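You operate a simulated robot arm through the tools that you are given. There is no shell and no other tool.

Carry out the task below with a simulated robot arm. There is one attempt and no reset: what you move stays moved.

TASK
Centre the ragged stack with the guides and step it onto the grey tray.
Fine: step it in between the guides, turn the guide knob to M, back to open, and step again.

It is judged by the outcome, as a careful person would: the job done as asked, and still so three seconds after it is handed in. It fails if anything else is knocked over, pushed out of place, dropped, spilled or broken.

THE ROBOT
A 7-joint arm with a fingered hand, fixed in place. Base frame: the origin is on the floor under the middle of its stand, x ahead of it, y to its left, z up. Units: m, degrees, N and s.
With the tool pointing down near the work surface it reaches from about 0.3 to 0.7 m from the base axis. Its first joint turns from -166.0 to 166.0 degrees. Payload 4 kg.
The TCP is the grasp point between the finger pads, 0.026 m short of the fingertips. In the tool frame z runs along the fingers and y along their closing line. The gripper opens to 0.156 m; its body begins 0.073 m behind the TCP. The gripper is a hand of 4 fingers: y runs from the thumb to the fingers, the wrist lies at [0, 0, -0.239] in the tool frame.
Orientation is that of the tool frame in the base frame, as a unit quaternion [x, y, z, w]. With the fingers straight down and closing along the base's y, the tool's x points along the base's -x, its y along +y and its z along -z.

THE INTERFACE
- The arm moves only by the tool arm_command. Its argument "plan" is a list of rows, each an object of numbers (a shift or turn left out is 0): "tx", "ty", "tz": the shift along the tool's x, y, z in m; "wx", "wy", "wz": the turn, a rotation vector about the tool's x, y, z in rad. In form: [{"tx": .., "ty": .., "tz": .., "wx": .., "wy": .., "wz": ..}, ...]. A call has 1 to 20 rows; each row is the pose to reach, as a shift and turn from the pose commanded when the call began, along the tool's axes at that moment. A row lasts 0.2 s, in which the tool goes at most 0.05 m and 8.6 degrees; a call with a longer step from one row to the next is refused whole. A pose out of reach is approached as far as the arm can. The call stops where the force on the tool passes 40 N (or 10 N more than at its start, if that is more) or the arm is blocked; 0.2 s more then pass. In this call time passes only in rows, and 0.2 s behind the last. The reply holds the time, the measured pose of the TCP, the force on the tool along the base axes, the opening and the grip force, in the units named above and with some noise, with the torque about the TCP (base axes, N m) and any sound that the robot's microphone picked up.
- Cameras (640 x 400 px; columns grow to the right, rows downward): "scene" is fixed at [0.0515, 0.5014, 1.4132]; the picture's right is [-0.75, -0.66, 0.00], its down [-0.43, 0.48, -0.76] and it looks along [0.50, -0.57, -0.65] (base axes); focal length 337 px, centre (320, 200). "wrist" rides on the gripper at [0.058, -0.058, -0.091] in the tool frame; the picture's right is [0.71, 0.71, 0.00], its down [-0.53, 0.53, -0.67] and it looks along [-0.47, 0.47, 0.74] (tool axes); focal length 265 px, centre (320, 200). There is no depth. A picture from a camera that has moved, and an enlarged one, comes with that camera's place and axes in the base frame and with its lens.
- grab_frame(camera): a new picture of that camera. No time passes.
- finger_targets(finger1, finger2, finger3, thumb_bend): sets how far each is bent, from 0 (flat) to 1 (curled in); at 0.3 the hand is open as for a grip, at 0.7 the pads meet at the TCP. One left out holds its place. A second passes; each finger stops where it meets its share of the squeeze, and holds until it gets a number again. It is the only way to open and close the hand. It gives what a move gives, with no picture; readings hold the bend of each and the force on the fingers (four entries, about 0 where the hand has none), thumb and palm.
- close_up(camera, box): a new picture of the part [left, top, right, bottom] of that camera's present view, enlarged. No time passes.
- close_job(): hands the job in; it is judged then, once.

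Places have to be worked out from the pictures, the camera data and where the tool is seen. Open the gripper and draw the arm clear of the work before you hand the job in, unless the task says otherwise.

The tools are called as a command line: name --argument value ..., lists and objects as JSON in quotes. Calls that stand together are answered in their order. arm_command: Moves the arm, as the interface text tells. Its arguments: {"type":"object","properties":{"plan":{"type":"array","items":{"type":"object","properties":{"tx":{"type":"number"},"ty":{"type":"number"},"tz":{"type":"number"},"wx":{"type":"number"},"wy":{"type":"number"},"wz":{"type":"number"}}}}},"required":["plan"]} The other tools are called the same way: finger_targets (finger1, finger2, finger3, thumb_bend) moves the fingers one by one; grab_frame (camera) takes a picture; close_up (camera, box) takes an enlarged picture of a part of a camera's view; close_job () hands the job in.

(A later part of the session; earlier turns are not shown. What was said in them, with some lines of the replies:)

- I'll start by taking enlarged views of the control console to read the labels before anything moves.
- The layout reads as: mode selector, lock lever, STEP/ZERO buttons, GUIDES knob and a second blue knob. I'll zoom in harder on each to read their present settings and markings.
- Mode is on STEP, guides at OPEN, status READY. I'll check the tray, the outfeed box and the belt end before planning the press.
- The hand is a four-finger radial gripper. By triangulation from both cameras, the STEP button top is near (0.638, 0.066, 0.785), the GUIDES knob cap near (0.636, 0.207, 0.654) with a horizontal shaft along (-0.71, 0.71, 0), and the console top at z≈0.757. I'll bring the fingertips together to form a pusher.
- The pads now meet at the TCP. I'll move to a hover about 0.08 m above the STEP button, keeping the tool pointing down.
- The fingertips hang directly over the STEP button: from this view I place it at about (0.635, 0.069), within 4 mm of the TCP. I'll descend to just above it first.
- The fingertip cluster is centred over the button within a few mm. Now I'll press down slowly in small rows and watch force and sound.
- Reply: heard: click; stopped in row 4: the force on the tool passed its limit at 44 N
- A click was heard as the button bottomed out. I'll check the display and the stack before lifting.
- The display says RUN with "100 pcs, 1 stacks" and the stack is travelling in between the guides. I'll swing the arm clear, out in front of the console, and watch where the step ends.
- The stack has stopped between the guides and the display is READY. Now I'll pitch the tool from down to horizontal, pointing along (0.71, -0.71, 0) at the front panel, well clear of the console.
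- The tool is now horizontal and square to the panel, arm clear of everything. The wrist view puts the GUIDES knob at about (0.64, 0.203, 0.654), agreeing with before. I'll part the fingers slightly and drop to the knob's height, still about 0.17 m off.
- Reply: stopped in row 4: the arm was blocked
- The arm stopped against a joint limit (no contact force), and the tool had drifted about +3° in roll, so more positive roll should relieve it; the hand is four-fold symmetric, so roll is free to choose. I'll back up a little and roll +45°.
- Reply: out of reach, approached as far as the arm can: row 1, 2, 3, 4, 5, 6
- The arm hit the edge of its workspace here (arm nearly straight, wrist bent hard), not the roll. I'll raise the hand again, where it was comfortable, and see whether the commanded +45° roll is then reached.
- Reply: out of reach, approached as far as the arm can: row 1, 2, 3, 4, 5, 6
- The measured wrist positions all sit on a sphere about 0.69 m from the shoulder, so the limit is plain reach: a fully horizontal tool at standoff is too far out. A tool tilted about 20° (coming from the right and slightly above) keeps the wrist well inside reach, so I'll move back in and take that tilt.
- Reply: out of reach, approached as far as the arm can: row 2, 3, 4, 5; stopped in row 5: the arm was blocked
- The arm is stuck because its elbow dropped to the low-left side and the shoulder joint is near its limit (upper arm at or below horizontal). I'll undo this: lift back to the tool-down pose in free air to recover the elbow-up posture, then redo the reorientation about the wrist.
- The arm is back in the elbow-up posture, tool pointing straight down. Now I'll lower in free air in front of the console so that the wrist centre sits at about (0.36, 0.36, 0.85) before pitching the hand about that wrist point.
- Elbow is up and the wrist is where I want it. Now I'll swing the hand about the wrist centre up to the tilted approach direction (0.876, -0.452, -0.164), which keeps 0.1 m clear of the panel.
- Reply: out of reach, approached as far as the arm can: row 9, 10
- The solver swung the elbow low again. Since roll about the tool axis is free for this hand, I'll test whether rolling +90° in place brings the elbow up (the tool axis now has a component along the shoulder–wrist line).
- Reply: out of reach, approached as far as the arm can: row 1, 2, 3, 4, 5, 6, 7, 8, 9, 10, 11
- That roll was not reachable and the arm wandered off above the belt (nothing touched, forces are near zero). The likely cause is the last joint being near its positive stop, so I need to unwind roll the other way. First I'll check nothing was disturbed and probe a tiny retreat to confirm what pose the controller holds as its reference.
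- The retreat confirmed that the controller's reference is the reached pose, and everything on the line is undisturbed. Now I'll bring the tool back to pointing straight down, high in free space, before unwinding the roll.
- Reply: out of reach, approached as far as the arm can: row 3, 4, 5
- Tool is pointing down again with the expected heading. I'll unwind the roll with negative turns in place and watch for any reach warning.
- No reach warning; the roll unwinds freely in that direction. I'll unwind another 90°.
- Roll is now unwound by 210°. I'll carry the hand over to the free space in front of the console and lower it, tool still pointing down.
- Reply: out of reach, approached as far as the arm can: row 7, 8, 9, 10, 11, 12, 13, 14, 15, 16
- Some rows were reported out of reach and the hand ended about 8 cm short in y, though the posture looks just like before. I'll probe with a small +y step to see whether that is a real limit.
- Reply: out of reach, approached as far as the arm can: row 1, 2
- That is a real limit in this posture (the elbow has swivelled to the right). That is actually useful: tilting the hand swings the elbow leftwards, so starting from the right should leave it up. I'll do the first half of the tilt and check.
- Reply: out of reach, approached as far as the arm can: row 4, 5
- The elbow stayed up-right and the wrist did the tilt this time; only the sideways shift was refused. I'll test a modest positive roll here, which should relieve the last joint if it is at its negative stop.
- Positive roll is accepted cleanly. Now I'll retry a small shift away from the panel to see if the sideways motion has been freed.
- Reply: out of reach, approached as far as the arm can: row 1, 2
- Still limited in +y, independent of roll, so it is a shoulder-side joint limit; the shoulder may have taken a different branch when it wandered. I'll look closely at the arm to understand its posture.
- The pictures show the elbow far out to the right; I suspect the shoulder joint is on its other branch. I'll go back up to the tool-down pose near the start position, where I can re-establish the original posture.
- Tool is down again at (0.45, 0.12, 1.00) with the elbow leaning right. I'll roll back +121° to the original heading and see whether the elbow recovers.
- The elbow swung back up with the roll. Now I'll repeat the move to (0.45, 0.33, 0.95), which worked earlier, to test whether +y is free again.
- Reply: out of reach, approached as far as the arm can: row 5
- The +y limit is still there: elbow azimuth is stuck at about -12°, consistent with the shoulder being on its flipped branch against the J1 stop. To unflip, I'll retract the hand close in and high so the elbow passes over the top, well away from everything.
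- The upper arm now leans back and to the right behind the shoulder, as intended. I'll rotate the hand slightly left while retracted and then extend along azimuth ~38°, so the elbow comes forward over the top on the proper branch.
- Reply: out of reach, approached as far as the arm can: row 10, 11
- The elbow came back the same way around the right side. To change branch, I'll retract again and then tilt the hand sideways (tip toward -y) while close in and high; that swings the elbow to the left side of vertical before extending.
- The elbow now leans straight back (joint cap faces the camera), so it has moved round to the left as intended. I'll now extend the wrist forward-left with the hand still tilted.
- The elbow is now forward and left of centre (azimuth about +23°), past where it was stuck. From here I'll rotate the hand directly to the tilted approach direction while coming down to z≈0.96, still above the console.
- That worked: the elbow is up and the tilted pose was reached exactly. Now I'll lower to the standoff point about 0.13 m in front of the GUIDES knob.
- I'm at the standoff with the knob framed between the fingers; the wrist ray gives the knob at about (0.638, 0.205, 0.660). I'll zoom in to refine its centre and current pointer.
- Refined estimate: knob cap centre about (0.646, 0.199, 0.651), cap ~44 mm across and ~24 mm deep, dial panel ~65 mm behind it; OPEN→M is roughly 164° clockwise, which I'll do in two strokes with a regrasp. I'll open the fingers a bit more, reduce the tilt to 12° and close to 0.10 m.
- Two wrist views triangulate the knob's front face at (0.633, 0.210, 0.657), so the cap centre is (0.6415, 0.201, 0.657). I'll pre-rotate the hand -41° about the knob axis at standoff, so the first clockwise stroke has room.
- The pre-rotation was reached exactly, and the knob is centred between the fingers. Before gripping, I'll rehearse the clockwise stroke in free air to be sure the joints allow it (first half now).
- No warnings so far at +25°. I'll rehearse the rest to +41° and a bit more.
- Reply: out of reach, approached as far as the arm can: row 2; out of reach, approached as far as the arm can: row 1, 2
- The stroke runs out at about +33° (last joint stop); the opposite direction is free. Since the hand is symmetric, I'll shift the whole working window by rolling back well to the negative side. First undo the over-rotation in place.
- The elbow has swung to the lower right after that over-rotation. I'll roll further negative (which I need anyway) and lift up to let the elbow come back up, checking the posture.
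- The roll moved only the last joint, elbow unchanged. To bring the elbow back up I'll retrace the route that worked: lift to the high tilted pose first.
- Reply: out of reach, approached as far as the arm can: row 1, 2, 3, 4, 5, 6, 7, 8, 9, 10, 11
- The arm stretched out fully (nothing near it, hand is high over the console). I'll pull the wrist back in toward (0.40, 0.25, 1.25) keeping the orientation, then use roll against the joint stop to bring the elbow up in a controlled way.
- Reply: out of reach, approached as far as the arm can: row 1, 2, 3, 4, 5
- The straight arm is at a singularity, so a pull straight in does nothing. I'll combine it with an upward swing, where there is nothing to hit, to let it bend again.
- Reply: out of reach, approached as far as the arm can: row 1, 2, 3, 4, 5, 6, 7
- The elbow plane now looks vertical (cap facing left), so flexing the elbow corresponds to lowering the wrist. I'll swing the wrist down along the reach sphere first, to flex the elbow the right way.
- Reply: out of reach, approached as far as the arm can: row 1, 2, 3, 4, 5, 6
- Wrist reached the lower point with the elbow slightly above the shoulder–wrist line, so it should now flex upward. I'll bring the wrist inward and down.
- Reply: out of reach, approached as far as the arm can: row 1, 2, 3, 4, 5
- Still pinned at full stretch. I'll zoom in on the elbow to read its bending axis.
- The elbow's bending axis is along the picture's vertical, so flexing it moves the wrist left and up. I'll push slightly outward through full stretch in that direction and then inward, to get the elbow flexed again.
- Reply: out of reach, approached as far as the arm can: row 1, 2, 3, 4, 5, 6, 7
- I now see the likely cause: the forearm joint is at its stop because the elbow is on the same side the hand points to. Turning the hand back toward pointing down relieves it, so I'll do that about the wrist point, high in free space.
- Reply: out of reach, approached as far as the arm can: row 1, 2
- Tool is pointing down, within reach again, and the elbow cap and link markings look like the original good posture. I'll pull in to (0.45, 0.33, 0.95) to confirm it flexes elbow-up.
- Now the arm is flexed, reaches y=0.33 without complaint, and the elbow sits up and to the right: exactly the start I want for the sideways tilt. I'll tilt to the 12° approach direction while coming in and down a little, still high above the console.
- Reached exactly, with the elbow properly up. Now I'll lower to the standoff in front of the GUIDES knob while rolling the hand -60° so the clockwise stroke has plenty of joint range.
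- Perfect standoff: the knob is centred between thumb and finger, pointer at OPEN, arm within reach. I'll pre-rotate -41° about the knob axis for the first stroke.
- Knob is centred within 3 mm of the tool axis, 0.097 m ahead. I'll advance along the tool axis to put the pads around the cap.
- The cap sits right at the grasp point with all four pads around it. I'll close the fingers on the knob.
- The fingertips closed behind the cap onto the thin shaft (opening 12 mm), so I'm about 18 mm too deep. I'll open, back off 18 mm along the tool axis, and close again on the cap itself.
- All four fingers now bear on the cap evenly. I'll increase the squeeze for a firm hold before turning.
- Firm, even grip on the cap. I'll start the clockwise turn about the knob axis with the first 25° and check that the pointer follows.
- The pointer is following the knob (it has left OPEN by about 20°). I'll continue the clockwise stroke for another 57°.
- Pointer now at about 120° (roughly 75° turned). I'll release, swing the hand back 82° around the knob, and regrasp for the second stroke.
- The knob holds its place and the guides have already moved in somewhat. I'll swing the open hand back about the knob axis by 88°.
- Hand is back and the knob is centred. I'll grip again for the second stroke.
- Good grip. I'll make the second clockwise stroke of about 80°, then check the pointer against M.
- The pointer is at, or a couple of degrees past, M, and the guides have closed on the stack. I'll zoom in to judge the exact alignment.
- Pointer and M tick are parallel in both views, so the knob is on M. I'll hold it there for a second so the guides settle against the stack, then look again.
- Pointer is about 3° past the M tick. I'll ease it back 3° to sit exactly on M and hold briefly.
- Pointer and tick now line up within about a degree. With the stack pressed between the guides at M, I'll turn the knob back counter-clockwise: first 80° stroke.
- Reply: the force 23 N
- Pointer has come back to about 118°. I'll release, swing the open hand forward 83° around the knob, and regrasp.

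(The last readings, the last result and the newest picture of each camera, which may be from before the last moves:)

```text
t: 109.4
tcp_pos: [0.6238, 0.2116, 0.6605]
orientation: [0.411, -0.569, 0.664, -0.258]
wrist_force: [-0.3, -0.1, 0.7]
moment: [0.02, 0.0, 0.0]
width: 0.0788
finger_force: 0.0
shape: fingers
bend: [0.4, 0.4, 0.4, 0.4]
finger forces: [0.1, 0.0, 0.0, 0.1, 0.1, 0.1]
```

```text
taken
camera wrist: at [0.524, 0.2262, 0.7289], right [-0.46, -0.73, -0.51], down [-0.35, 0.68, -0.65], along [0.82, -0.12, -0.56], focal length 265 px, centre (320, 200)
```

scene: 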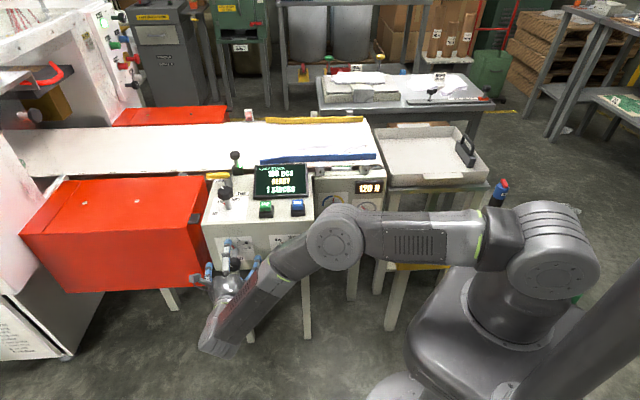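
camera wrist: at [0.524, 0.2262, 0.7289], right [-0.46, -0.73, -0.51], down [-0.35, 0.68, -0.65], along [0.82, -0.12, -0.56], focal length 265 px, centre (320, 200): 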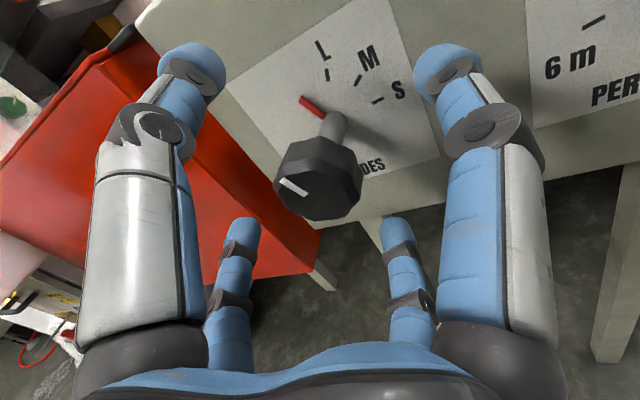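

The knob stayed put and is centred in the hand. I'll grip it again for the final counter-clockwise stroke.

finger_targets --finger1 0.75 --finger2 0.75 --finger3 0.75 --thumb_bend 0.75

arm_command --plan '[{"tx": 0.0001, "ty": -0.0003, "wx": -0.023, "wy": -0.008, "wz": -0.1142}, {"tx": 0.0002, "ty": -0.0007, "wx": -0.0459, "wy": -0.0161, "wz": -0.2283}, {"tx": 0.0002, "ty": -0.0011, "wx": -0.0688, "wy": -0.0241, "wz": -0.3425}, {"tx": 0.0002, "ty": -0.0014, "wx": -0.0918, "wy": -0.0322, "wz": -0.4567}, {"tx": 0.0001, "ty": -0.0018, "wx": -0.1147, "wy": -0.0402, "wz": -0.5709}, {"tx": 0, "ty": -0.0021, "wx": -0.1377, "wy": -0.0482, "wz": -0.685}, {"tx": -0.0002, "ty": -0.0025, "wx": -0.1606, "wy": -0.0563, "wz": -0.7992}, {"tx": -0.0003, "ty": -0.0028, "wx": -0.1836, "wy": -0.0643, "wz": -0.9134}, {"tx": -0.0006, "ty": -0.0031, "wx": -0.2065, "wy": -0.0723, "wz": -1.0275}]'

grab_frame --camera "wrist"

close_up --camera "scene" --box '[205, 220, 301, 280]'

```text
t: 110.4
tcp_pos: [0.6246, 0.211, 0.6616]
orientation: [0.41, -0.569, 0.665, -0.258]
wrist_force: [5.3, 1.2, 10.2]
moment: [-0.14, -0.15, 0.1]
width: 0.0199
finger_force: 19.6
shape: fingers
bend: [0.61, 0.6, 0.6, 0.63]
finger forces: [6.6, 6.2, 7.3, 0.1, 19.5, 0.1]
```

```text
t: 112.4
tcp_pos: [0.6254, 0.2136, 0.6636]
orientation: [0.683, -0.346, 0.631, 0.124]
wrist_force: [18.1, 4.5, 7.2]
moment: [-0.07, -0.22, 0.32]
width: 0.0199
finger_force: 21.5
shape: fingers
bend: [0.61, 0.6, 0.6, 0.62]
finger forces: [8.3, 6.3, 6.5, 0.1, 21.1, 0.0]
```

```text
taken
camera wrist: at [0.5892, 0.292, 0.7491], right [-0.47, -0.74, 0.48], down [-0.83, 0.19, -0.52], along [0.3, -0.64, -0.7], focal length 265 px, centre (320, 200)
```

wrist: 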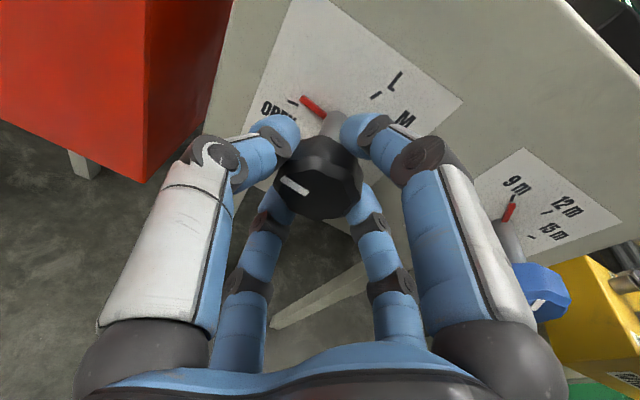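

```text
6.67 times, centred on (253, 250) of scene
camera zoom: at [0.0515, 0.5014, 1.4132], right [-0.75, -0.66, 0.0], down [-0.43, 0.48, -0.76], along [0.5, -0.57, -0.65], focal length 2249 px, centre (767, -133)
```

zoom: 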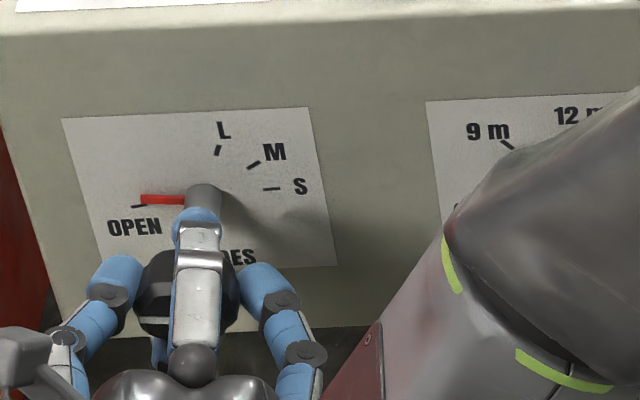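

Nearly there: the pointer sits about 10° short of the OPEN tick compared with where it was at the start. I'll turn another 10°.

arm_command --plan '[{"ty": -0.0002, "wx": -0.0118, "wy": -0.0041, "wz": -0.0587}, {"ty": -0.0003, "wx": -0.0236, "wy": -0.0083, "wz": -0.1174}, {"ty": -0.0005, "wx": -0.0344, "wy": -0.0121, "wz": -0.1713}]'

close_up --camera "scene" --box '[215, 225, 275, 262]'

close_up --camera "wrist" --box '[230, 60, 390, 160]'

close_up --camera "scene" --box '[180, 80, 400, 220]'

```text
t: 113.2
tcp_pos: [0.6259, 0.2136, 0.6643]
orientation: [0.711, -0.299, 0.608, 0.187]
wrist_force: [21.3, 3.9, 2.8]
moment: [0.0, -0.16, 0.41]
width: 0.0205
finger_force: 21.4
shape: fingers
bend: [0.61, 0.6, 0.6, 0.62]
finger forces: [8.2, 6.3, 6.7, 0.0, 21.2, 0.1]
```

```text
10.67 times, centred on (245, 244) of scene
camera zoom: at [0.0515, 0.5014, 1.4132], right [-0.75, -0.66, 0.0], down [-0.43, 0.48, -0.76], along [0.5, -0.57, -0.65], focal length 3598 px, centre (1120, -264)
```

zoom: 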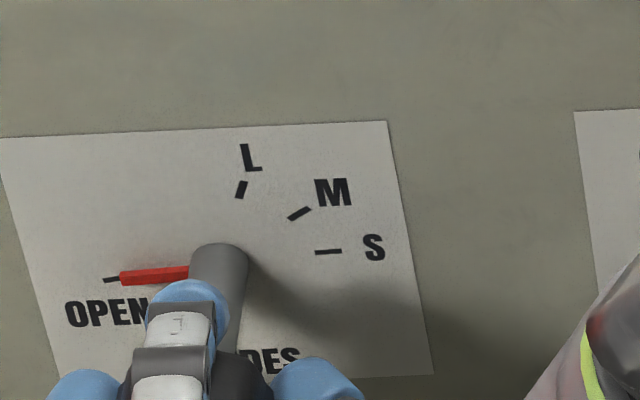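

```text
4.00 times, centred on (310, 110) of wrist
camera zoom: at [0.5996, 0.3026, 0.7429], right [-0.4, -0.67, 0.62], down [-0.89, 0.13, -0.44], along [0.21, -0.73, -0.65], focal length 1062 px, centre (360, 560)
```

zoom: 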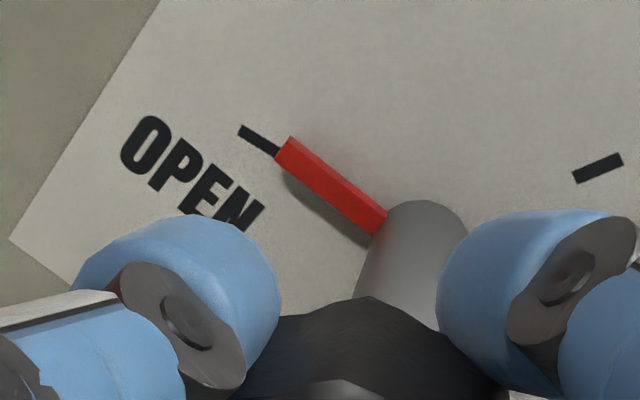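

```text
2.86 times, centred on (290, 150) of scene
camera zoom: at [0.0515, 0.5014, 1.4132], right [-0.75, -0.66, 0.0], down [-0.43, 0.48, -0.76], along [0.5, -0.57, -0.65], focal length 964 px, centre (406, 343)
```

zoom: 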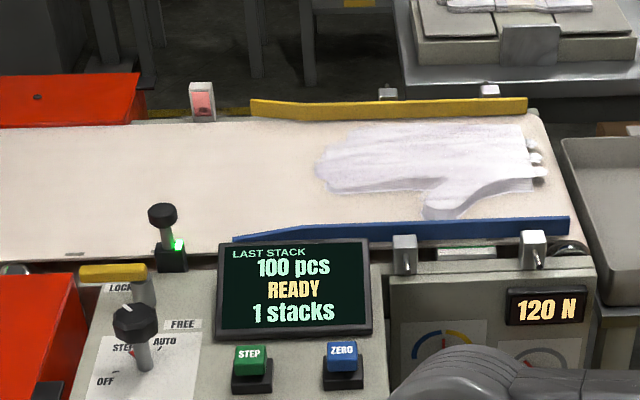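

Very close; comparing with the starting picture the pointer is about 4° short of where OPEN was. I'll add 4.5° and verify.

arm_command --plan '[{"ty": -0.0001, "wx": -0.0079, "wy": -0.0028, "wz": -0.0391}, {"ty": -0.0002, "wx": -0.0157, "wy": -0.0055, "wz": -0.0783}]'

close_up --camera "scene" --box '[215, 225, 275, 262]'

close_up --camera "wrist" --box '[230, 60, 390, 160]'

```text
t: 113.8
tcp_pos: [0.6254, 0.2133, 0.6638]
orientation: [0.723, -0.275, 0.596, 0.214]
wrist_force: [22.4, 2.9, 1.5]
moment: [0.03, -0.14, 0.37]
width: 0.0204
finger_force: 21.3
shape: fingers
bend: [0.61, 0.61, 0.6, 0.62]
finger forces: [8.3, 6.0, 6.8, 0.0, 21.3, 0.1]
```

```text
10.67 times, centred on (245, 244) of scene
camera zoom: at [0.0515, 0.5014, 1.4132], right [-0.75, -0.66, 0.0], down [-0.43, 0.48, -0.76], along [0.5, -0.57, -0.65], focal length 3598 px, centre (1120, -264)
```

zoom: 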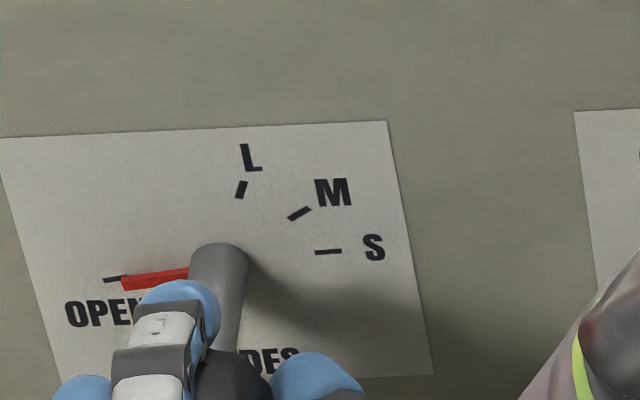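

```text
4.00 times, centred on (310, 110) of wrist
camera zoom: at [0.6039, 0.3071, 0.7392], right [-0.37, -0.64, 0.68], down [-0.91, 0.1, -0.39], along [0.18, -0.76, -0.62], focal length 1062 px, centre (360, 560)
```

zoom: 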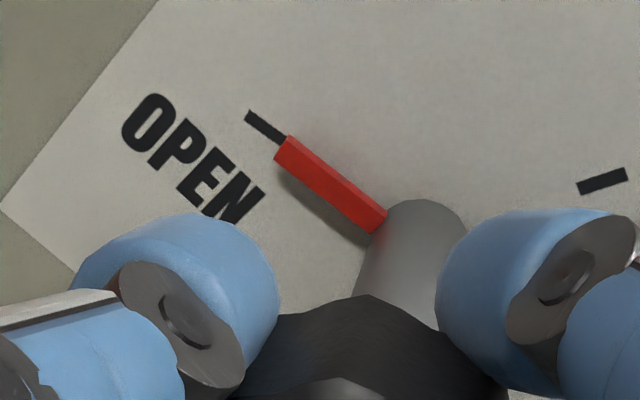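

Pointer now matches the starting OPEN position. I'll release the knob, back straight off along the tool axis, and check that it stays put.

finger_targets --finger1 0.38 --finger2 0.38 --finger3 0.38 --thumb_bend 0.38

arm_command --plan '[{"tz": -0.02}, {"tz": -0.04}, {"tz": -0.06}, {"tz": -0.08}]'

close_up --camera "scene" --box '[205, 220, 301, 280]'

close_up --camera "scene" --box '[180, 80, 400, 220]'

grab_frame --camera "wrist"

```text
t: 114.8
tcp_pos: [0.6254, 0.2129, 0.664]
orientation: [0.723, -0.276, 0.596, 0.214]
wrist_force: [0.1, -0.1, 0.1]
moment: [0.01, -0.02, 0.0]
width: 0.0844
finger_force: 0.1
shape: fingers
bend: [0.38, 0.38, 0.38, 0.38]
finger forces: [0.1, 0.0, 0.1, 0.0, 0.1, 0.0]
```

```text
t: 115.8
tcp_pos: [0.5664, 0.2624, 0.6796]
orientation: [0.723, -0.277, 0.596, 0.215]
wrist_force: [0.0, -0.1, 1.4]
moment: [0.02, 0.04, 0.01]
width: 0.0846
finger_force: 0.0
shape: fingers
bend: [0.38, 0.38, 0.38, 0.38]
finger forces: [0.0, 0.0, 0.0, 0.0, 0.0, 0.1]
```

```text
6.67 times, centred on (253, 250) of scene
camera zoom: at [0.0515, 0.5014, 1.4132], right [-0.75, -0.66, 0.0], down [-0.43, 0.48, -0.76], along [0.5, -0.57, -0.65], focal length 2249 px, centre (767, -133)
```

zoom: 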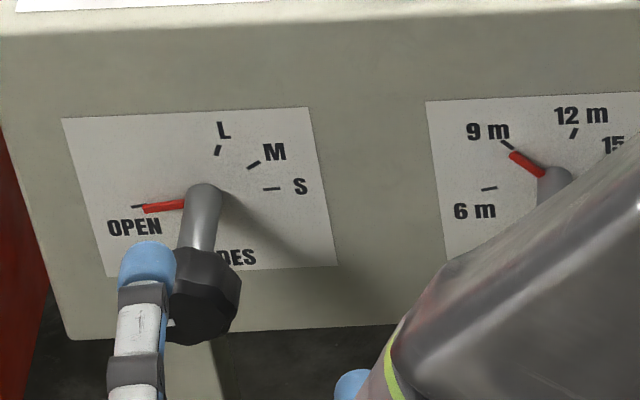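

```text
2.86 times, centred on (290, 150) of scene
camera zoom: at [0.0515, 0.5014, 1.4132], right [-0.75, -0.66, 0.0], down [-0.43, 0.48, -0.76], along [0.5, -0.57, -0.65], focal length 964 px, centre (406, 343)
```

zoom: 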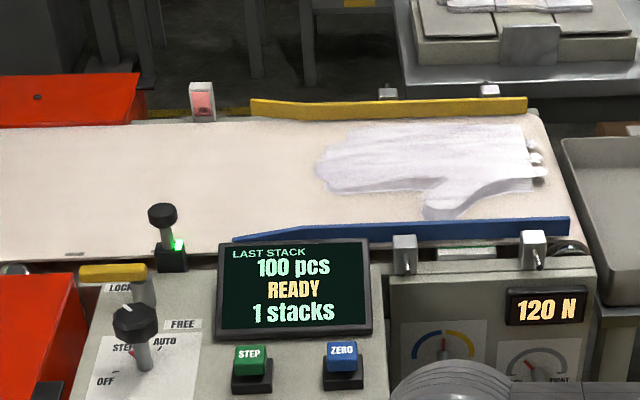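

```text
taken
camera wrist: at [0.5443, 0.3571, 0.7555], right [-0.37, -0.64, 0.68], down [-0.91, 0.11, -0.39], along [0.18, -0.76, -0.62], focal length 265 px, centre (320, 200)
```

wrist: 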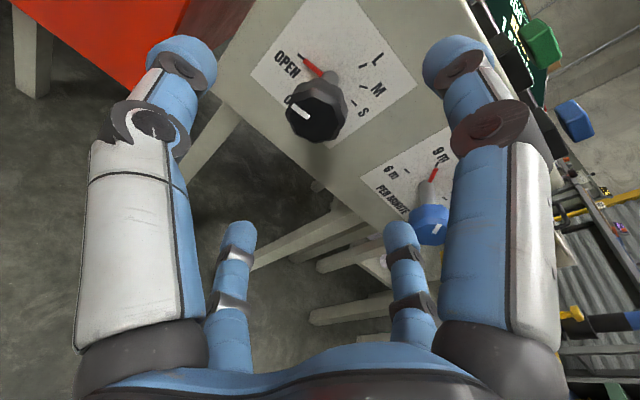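

Knob is at OPEN, guides are fully open, and the stack lies between them. Now I'll unwind the hand at this standoff: first +41° about the knob axis.

arm_command --plan '[{"tz": -0.005, "wx": 0.0282, "wy": 0.0099, "wz": 0.1401}, {"tz": -0.01, "wx": 0.0563, "wy": 0.0197, "wz": 0.2801}, {"tz": -0.015, "wx": 0.0845, "wy": 0.0296, "wz": 0.4202}, {"tz": -0.02, "wx": 0.1126, "wy": 0.0394, "wz": 0.5602}, {"tz": -0.02, "wx": 0.1408, "wy": 0.0493, "wz": 0.7003}]'

```text
t: 117.0
tcp_pos: [0.5516, 0.2772, 0.6834]
orientation: [0.583, -0.46, 0.668, -0.048]
wrist_force: [0.1, -0.2, 0.4]
moment: [-0.01, 0.0, -0.01]
width: 0.0841
finger_force: 0.0
shape: fingers
bend: [0.38, 0.38, 0.38, 0.38]
finger forces: [0.1, 0.1, 0.0, 0.0, 0.0, 0.0]
```

Next I'll lift straight up to the safe height while rolling back +60° to the orientation used on the way in.

arm_command --plan '[{"tx": 0.0315, "ty": -0.0233, "tz": 0.0044, "wz": 0.1167}, {"tx": 0.063, "ty": -0.0466, "tz": 0.0088, "wz": 0.2333}, {"tx": 0.0944, "ty": -0.0699, "tz": 0.0132, "wz": 0.35}, {"tx": 0.1259, "ty": -0.0932, "tz": 0.0176, "wz": 0.4667}, {"tx": 0.1574, "ty": -0.1166, "tz": 0.0219, "wz": 0.5833}, {"tx": 0.1889, "ty": -0.1399, "tz": 0.0263, "wz": 0.7}, {"tx": 0.2203, "ty": -0.1632, "tz": 0.0307, "wz": 0.8167}, {"tx": 0.2518, "ty": -0.1865, "tz": 0.0351, "wz": 0.9333}, {"tx": 0.2833, "ty": -0.2098, "tz": 0.0395, "wz": 1.05}]'

grab_frame --camera "scene"

```text
t: 119.0
tcp_pos: [0.5954, 0.2047, 1.0293]
orientation: [-0.273, 0.691, -0.555, 0.375]
wrist_force: [0.8, -0.1, 0.6]
moment: [0.0, -0.01, -0.02]
width: 0.0844
finger_force: 0.1
shape: fingers
bend: [0.38, 0.38, 0.38, 0.38]
finger forces: [0.1, 0.0, 0.0, 0.0, 0.0, 0.1]
```

```text
taken
```

scene: 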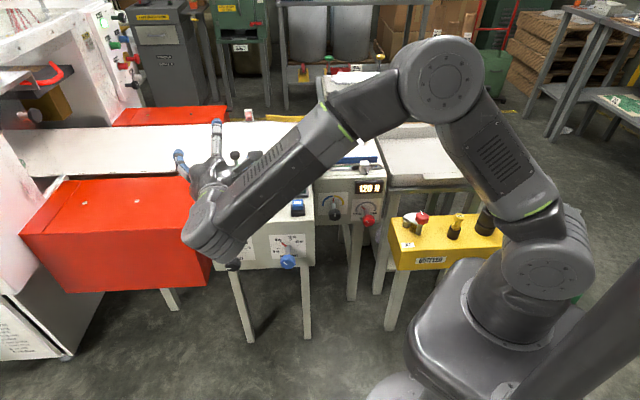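

Arm is high and in the good posture. I'll tilt the hand back to pointing straight down by the reverse of the path in.

arm_command --plan '[{"tx": 0.002, "ty": 0.019, "tz": 0.0011, "wx": -0.1303, "wy": 0.0288}, {"tx": 0.0037, "ty": 0.0375, "tz": -0.0019, "wx": -0.2606, "wy": 0.0576}, {"tx": 0.0053, "ty": 0.0549, "tz": -0.0092, "wx": -0.3909, "wy": 0.0863}, {"tx": 0.0065, "ty": 0.0707, "tz": -0.0203, "wx": -0.5212, "wy": 0.1151}, {"tx": 0.0073, "ty": 0.0844, "tz": -0.035, "wx": -0.6515, "wy": 0.1439}, {"tx": 0.0074, "ty": 0.0955, "tz": -0.0531, "wx": -0.7818, "wy": 0.1727}, {"tx": 0.0069, "ty": 0.1036, "tz": -0.074, "wx": -0.9121, "wy": 0.2015}, {"tx": 0.0057, "ty": 0.1084, "tz": -0.0976, "wx": -1.0424, "wy": 0.2302}, {"tx": 0.0037, "ty": 0.1096, "tz": -0.1233, "wx": -1.1727, "wy": 0.259}, {"tx": 0.0007, "ty": 0.1069, "tz": -0.1504, "wx": -1.303, "wy": 0.2878}, {"tx": -0.003, "ty": 0.1002, "tz": -0.1785, "wx": -1.4333, "wy": 0.3166}]'

finger_targets --finger1 0.7 --finger2 0.7 --finger3 0.7 --thumb_bend 0.7

grab_frame --camera "scene"

```text
t: 121.4
tcp_pos: [0.4527, 0.3291, 0.9508]
orientation: [-0.369, 0.93, 0.002, -0.001]
wrist_force: [0.0, 0.4, 0.7]
moment: [0.01, -0.02, -0.01]
width: 0.0842
finger_force: 0.1
shape: fingers
bend: [0.38, 0.38, 0.38, 0.38]
finger forces: [0.0, 0.0, 0.1, 0.0, 0.0, 0.1]
```

```text
t: 122.4
tcp_pos: [0.4524, 0.3309, 0.9508]
orientation: [-0.369, 0.93, 0.0, 0.0]
wrist_force: [0.6, -0.4, -0.8]
moment: [0.01, -0.03, 0.02]
width: 0.0
finger_force: 0.0
shape: fingers
bend: [0.69, 0.69, 0.69, 0.69]
finger forces: [0.1, 0.0, 0.0, 0.0, 0.1, 0.1]
```

```text
taken
```

scene: 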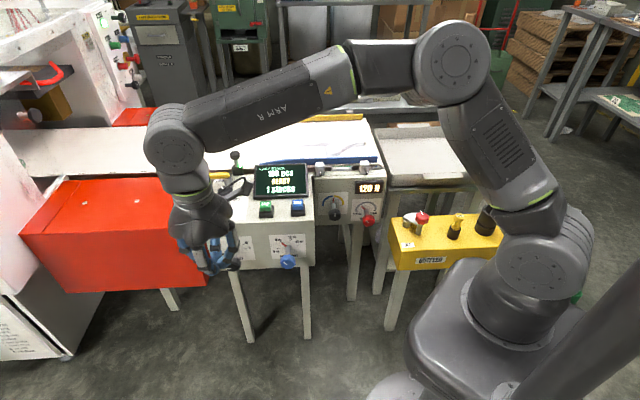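

Tool is down, fingers are closed into a pusher, display reads READY / 1 stacks. I'll move over the STEP button at about (0.639, 0.071).

arm_command --plan '[{"tx": 0.0053, "ty": -0.0397, "tz": 0.006}, {"tx": 0.0106, "ty": -0.0794, "tz": 0.012}, {"tx": 0.0159, "ty": -0.1191, "tz": 0.018}, {"tx": 0.0213, "ty": -0.1589, "tz": 0.025}, {"tx": 0.0266, "ty": -0.1986, "tz": 0.031}, {"tx": 0.0319, "ty": -0.2383, "tz": 0.037}, {"tx": 0.0372, "ty": -0.278, "tz": 0.043}, {"tx": 0.0425, "ty": -0.3177, "tz": 0.049}]'

grab_frame --camera "wrist"

close_up --camera "scene" --box '[190, 100, 350, 220]'

```text
t: 124.2
tcp_pos: [0.6378, 0.0701, 0.9003]
orientation: [-0.368, 0.93, 0.0, 0.0]
wrist_force: [0.1, 0.0, -0.2]
moment: [-0.01, 0.01, -0.02]
width: 0.0
finger_force: 0.0
shape: fingers
bend: [0.69, 0.69, 0.69, 0.69]
finger forces: [0.0, 0.1, 0.1, 0.0, 0.1, 0.0]
```

```text
taken
camera wrist: at [0.6355, -0.0117, 0.9918], right [-1.0, 0.03, 0.0], down [0.02, 0.74, 0.67], along [0.02, 0.67, -0.74], focal length 265 px, centre (320, 200)
```

wrist: 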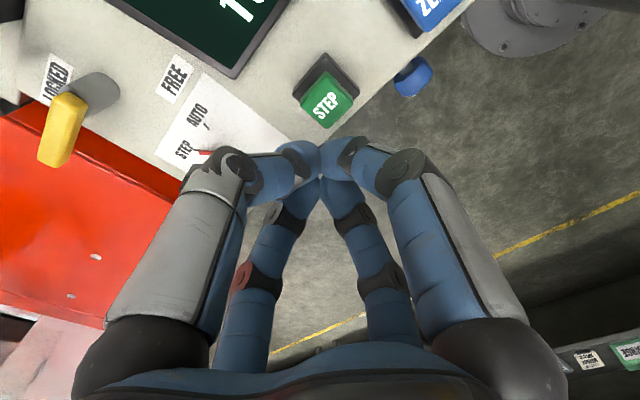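

```text
3.33 times, centred on (270, 160) of scene
camera zoom: at [0.0515, 0.5014, 1.4132], right [-0.75, -0.66, 0.0], down [-0.43, 0.48, -0.76], along [0.5, -0.57, -0.65], focal length 1124 px, centre (487, 333)
```

zoom: 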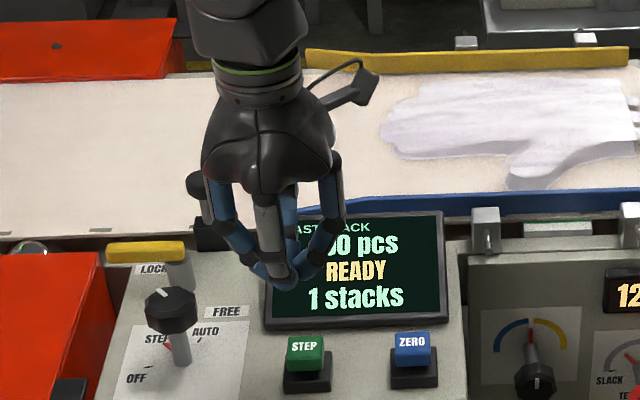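

Button is again directly below the fingertips. I'll descend and press as before.

arm_command --plan '[{"tz": 0.025}, {"tz": 0.05}, {"tz": 0.068}]'

arm_command --plan '[{"tz": 0.004}, {"tz": 0.008}, {"tz": 0.011}, {"tz": 0.014}, {"tz": 0.016}]'

close_up --camera "scene" --box '[190, 80, 400, 220]'

```text
t: 125.0
tcp_pos: [0.6396, 0.071, 0.8331]
orientation: [-0.369, 0.93, 0.0, 0.001]
wrist_force: [0.1, 0.5, -0.3]
moment: [-0.01, -0.03, 0.02]
width: 0.0
finger_force: 0.1
shape: fingers
bend: [0.69, 0.69, 0.69, 0.69]
finger forces: [0.1, 0.0, 0.1, 0.0, 0.0, 0.1]
```

```text
t: 126.4
tcp_pos: [0.6425, 0.07, 0.8233]
orientation: [-0.367, 0.93, -0.001, 0.003]
wrist_force: [-1.6, 0.2, 9.5]
moment: [-0.04, 0.13, 0.01]
width: 0.0
finger_force: 4.0
shape: fingers
bend: [0.69, 0.69, 0.69, 0.7]
finger forces: [8.9, 0.0, 0.0, 0.0, 0.0, 0.0]
heard: click
stopped in row 5: the force on the tool passed its limit at 41 N (the readings are from after the stop); the commanded pose is now the measured one
```

```text
2.86 times, centred on (295, 150) of scene
camera zoom: at [0.0515, 0.5014, 1.4132], right [-0.75, -0.66, 0.0], down [-0.43, 0.48, -0.76], along [0.5, -0.57, -0.65], focal length 964 px, centre (391, 343)
```

zoom: 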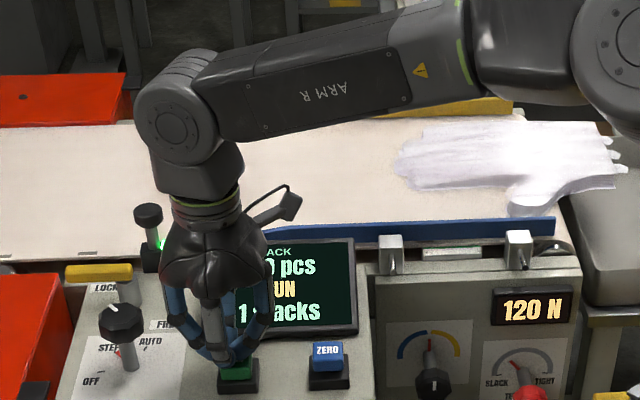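

The button clicked and the belt is running, with the stack already going over the end toward the tray. I'll lift off and watch it land.

arm_command --plan '[{"tz": -0.02}, {"tz": -0.05}, {"tz": -0.09}, {"tz": -0.12}]'

close_up --camera "scene" --box '[230, 80, 500, 220]'

```text
t: 127.4
tcp_pos: [0.639, 0.0721, 0.9387]
orientation: [-0.367, 0.93, -0.002, 0.003]
wrist_force: [-0.8, 0.4, 0.8]
moment: [0.03, 0.03, 0.0]
width: 0.0001
finger_force: 0.1
shape: fingers
bend: [0.69, 0.69, 0.69, 0.7]
finger forces: [0.0, 0.1, 0.0, 0.1, 0.0, 0.0]
```

```text
2.37 times, centred on (365, 150) of scene
camera zoom: at [0.0515, 0.5014, 1.4132], right [-0.75, -0.66, 0.0], down [-0.43, 0.48, -0.76], along [0.5, -0.57, -0.65], focal length 800 px, centre (213, 318)
```

zoom: 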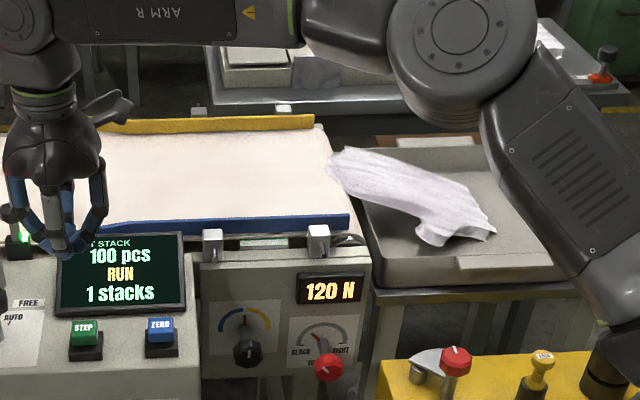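

The stack is sliding off the belt end into the tray. I'll swing the arm clear to the front while the step completes.

arm_command --plan '[{"tx": -0.0048, "ty": 0.0379, "tz": -0.0025}, {"tx": -0.0096, "ty": 0.0759, "tz": -0.005}, {"tx": -0.0144, "ty": 0.1138, "tz": -0.0075}, {"tx": -0.0193, "ty": 0.1517, "tz": -0.01}, {"tx": -0.0241, "ty": 0.1896, "tz": -0.0125}, {"tx": -0.0289, "ty": 0.2276, "tz": -0.015}, {"tx": -0.0337, "ty": 0.2655, "tz": -0.0175}, {"tx": -0.0385, "ty": 0.3034, "tz": -0.02}]'

finger_targets --finger1 0.3 --finger2 0.3 --finger3 0.3 --thumb_bend 0.3

grab_frame --camera "scene"

close_up --camera "scene" --box '[230, 80, 500, 220]'

```text
t: 129.2
tcp_pos: [0.46, 0.3199, 0.9595]
orientation: [-0.367, 0.93, -0.002, 0.002]
wrist_force: [0.2, 0.3, -0.6]
moment: [0.0, 0.03, -0.01]
width: 0.0
finger_force: 0.0
shape: fingers
bend: [0.69, 0.69, 0.69, 0.7]
finger forces: [0.0, 0.0, 0.1, 0.0, 0.0, 0.0]
```

```text
t: 130.2
tcp_pos: [0.4602, 0.32, 0.9602]
orientation: [-0.367, 0.93, -0.002, 0.002]
wrist_force: [0.5, 0.8, 0.3]
moment: [-0.02, -0.01, 0.02]
width: 0.1063
finger_force: 0.1
shape: fingers
bend: [0.3, 0.3, 0.3, 0.3]
finger forces: [0.0, 0.0, 0.0, 0.0, 0.0, 0.0]
```

```text
taken
```

scene: 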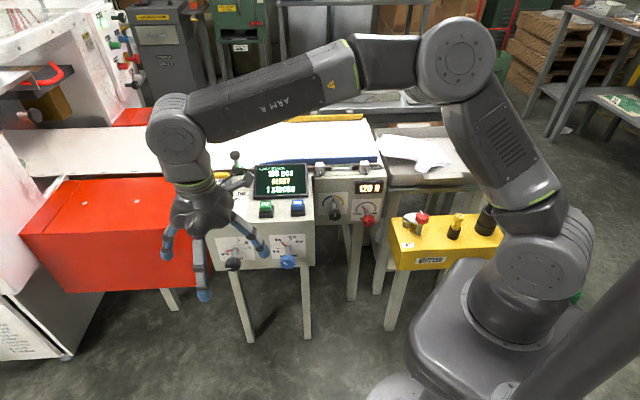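

```text
2.37 times, centred on (365, 150) of scene
camera zoom: at [0.0515, 0.5014, 1.4132], right [-0.75, -0.66, 0.0], down [-0.43, 0.48, -0.76], along [0.5, -0.57, -0.65], focal length 800 px, centre (213, 318)
```

zoom: 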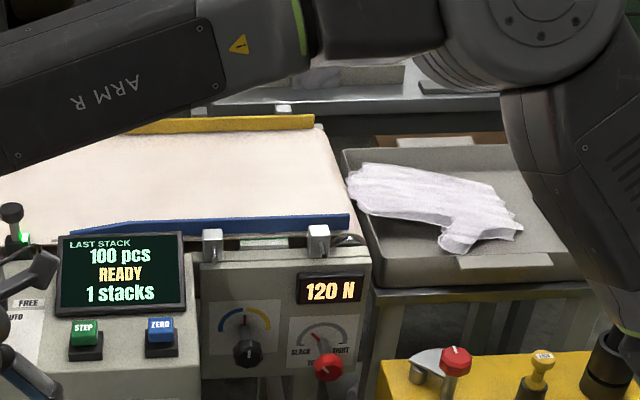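

The stack is in the grey tray and the display is READY. I'll zoom in on the tray to check it is fully resting inside and nothing else moved.

close_up --camera "scene" --box '[365, 120, 465, 190]'

close_up --camera "scene" --box '[200, 140, 330, 280]'

close_up --camera "scene" --box '[370, 170, 530, 280]'

```text
5.71 times, centred on (415, 155) of scene
camera zoom: at [0.0515, 0.5014, 1.4132], right [-0.75, -0.66, 0.0], down [-0.43, 0.48, -0.76], along [0.5, -0.57, -0.65], focal length 1928 px, centre (-223, 457)
```

zoom: 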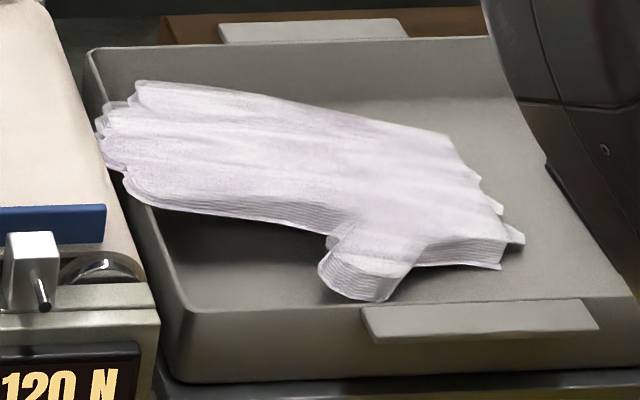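

```text
2.86 times, centred on (265, 210) of scene
camera zoom: at [0.0515, 0.5014, 1.4132], right [-0.75, -0.66, 0.0], down [-0.43, 0.48, -0.76], along [0.5, -0.57, -0.65], focal length 964 px, centre (477, 171)
```

zoom: 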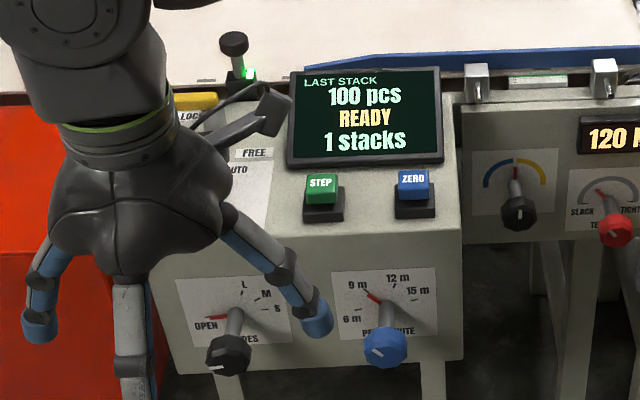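

```text
3.64 times, centred on (450, 225) of scene
camera zoom: at [0.0515, 0.5014, 1.4132], right [-0.75, -0.66, 0.0], down [-0.43, 0.48, -0.76], along [0.5, -0.57, -0.65], focal length 1227 px, centre (-153, 109)
```

zoom: 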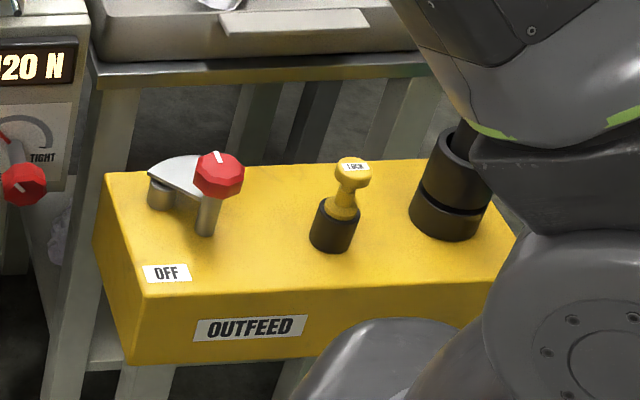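

The stack's trailing end seems to rest on the tray's near rim. I'll wait a second to see whether it settles further.

arm_command --plan '[{"tz": -0.01}, {"tz": -0.02}, {"tz": -0.02}, {"tz": -0.02}, {"tz": -0.02}, {"tz": -0.02}, {"tz": -0.02}, {"tz": -0.02}]'

close_up --camera "scene" --box '[365, 120, 465, 190]'

```text
t: 132.0
tcp_pos: [0.4618, 0.3189, 0.9788]
orientation: [-0.367, 0.93, -0.001, 0.002]
wrist_force: [0.3, 0.3, 0.5]
moment: [-0.02, 0.0, 0.04]
width: 0.1063
finger_force: 0.0
shape: fingers
bend: [0.3, 0.3, 0.3, 0.3]
finger forces: [0.1, 0.0, 0.0, 0.0, 0.0, 0.0]
```

```text
5.71 times, centred on (415, 155) of scene
camera zoom: at [0.0515, 0.5014, 1.4132], right [-0.75, -0.66, 0.0], down [-0.43, 0.48, -0.76], along [0.5, -0.57, -0.65], focal length 1928 px, centre (-223, 457)
```

zoom: 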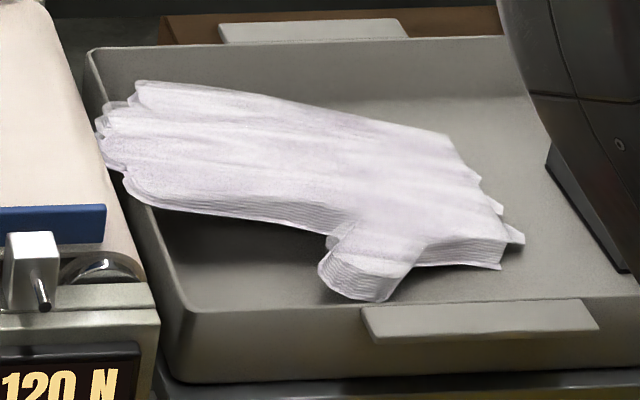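

It has settled: the stack lies in the tray, squared and centred, its tail just leaning on the tray's near rim and clear of the belt. I'll raise the arm to a neutral, clear position and check the rest of the scene, including the parts hidden behind the arm.

arm_command --plan '[{"tx": 0.0241, "ty": -0.0229, "tz": -0.0117}, {"tx": 0.0482, "ty": -0.0457, "tz": -0.0233}, {"tx": 0.0723, "ty": -0.0686, "tz": -0.035}, {"tx": 0.0964, "ty": -0.0915, "tz": -0.0467}, {"tx": 0.1205, "ty": -0.1143, "tz": -0.0583}, {"tx": 0.1446, "ty": -0.1372, "tz": -0.07}]'

grab_frame --camera "scene"

close_up --camera "scene" --box '[340, 110, 500, 210]'

grab_frame --camera "wrist"

```text
t: 133.4
tcp_pos: [0.4487, 0.1209, 1.0516]
orientation: [-0.368, 0.93, -0.001, 0.003]
wrist_force: [-0.2, -0.4, 0.0]
moment: [0.0, -0.02, -0.02]
width: 0.1062
finger_force: 0.0
shape: fingers
bend: [0.3, 0.3, 0.3, 0.3]
finger forces: [0.0, 0.1, 0.0, 0.1, 0.0, 0.0]
```

```text
taken
```

scene: 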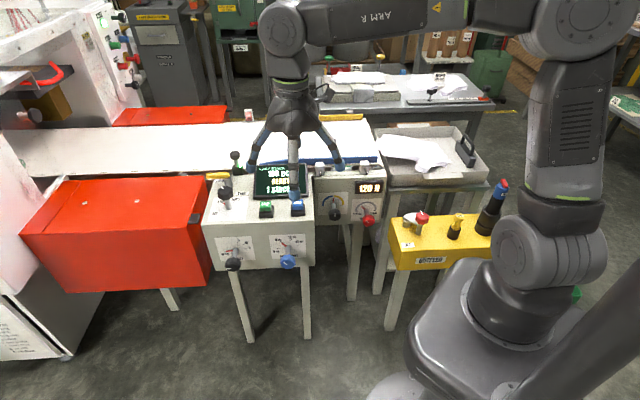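

```text
4.00 times, centred on (420, 160) of scene
camera zoom: at [0.0515, 0.5014, 1.4132], right [-0.75, -0.66, 0.0], down [-0.43, 0.48, -0.76], along [0.5, -0.57, -0.65], focal length 1349 px, centre (-80, 360)
```

zoom: 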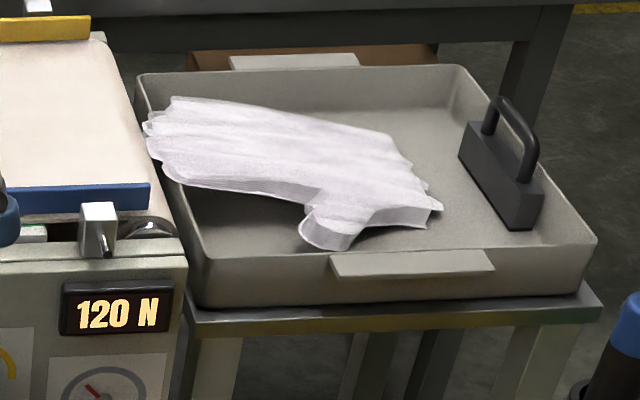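

```text
taken
camera wrist: at [0.4457, 0.0373, 1.1416], right [-1.0, 0.03, -0.01], down [0.02, 0.74, 0.67], along [0.03, 0.67, -0.74], focal length 265 px, centre (320, 200)
```

wrist: 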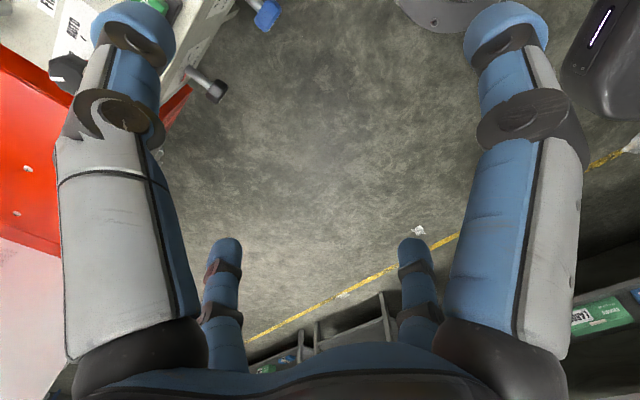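

The stack is on the grey tray. GUIDES is at OPEN, mode on STEP, the display reads READY, and the outfeed box, tray weight and everything else are where they started. The hand is open and well clear, so I'm handing the job in.

close_job

```text
The job is handed in.
```

The stack was centred between the guides at M and stepped onto the grey tray, and I've handed the job in.

- **First step:** one press of STEP moved the stack in between the guides.
- **Guides:** I turned the GUIDES knob from OPEN to M. It went about 3° past, so I eased it back and held it there for a moment. Then I turned it back to OPEN.
- **Second step:** another press of STEP ran the stack off the belt into the tray. The display went back to READY.

**How it landed:** the stack is square in the tray, but its trailing end rests on the tray's near rim, about 1 cm over it, so it isn't lying flat. It is clear of the belt, and it did not move while I watched for about three seconds. I left it there because that end looked to be beyond the arm's reach.

**Arm movement:** while I was finding a way to reach the knob, the arm twice moved somewhere I hadn't commanded, once over the belt and once stretched out above the console. Neither touched anything. In the last pictures everything I could see was where it started, and the hand is open and clear.
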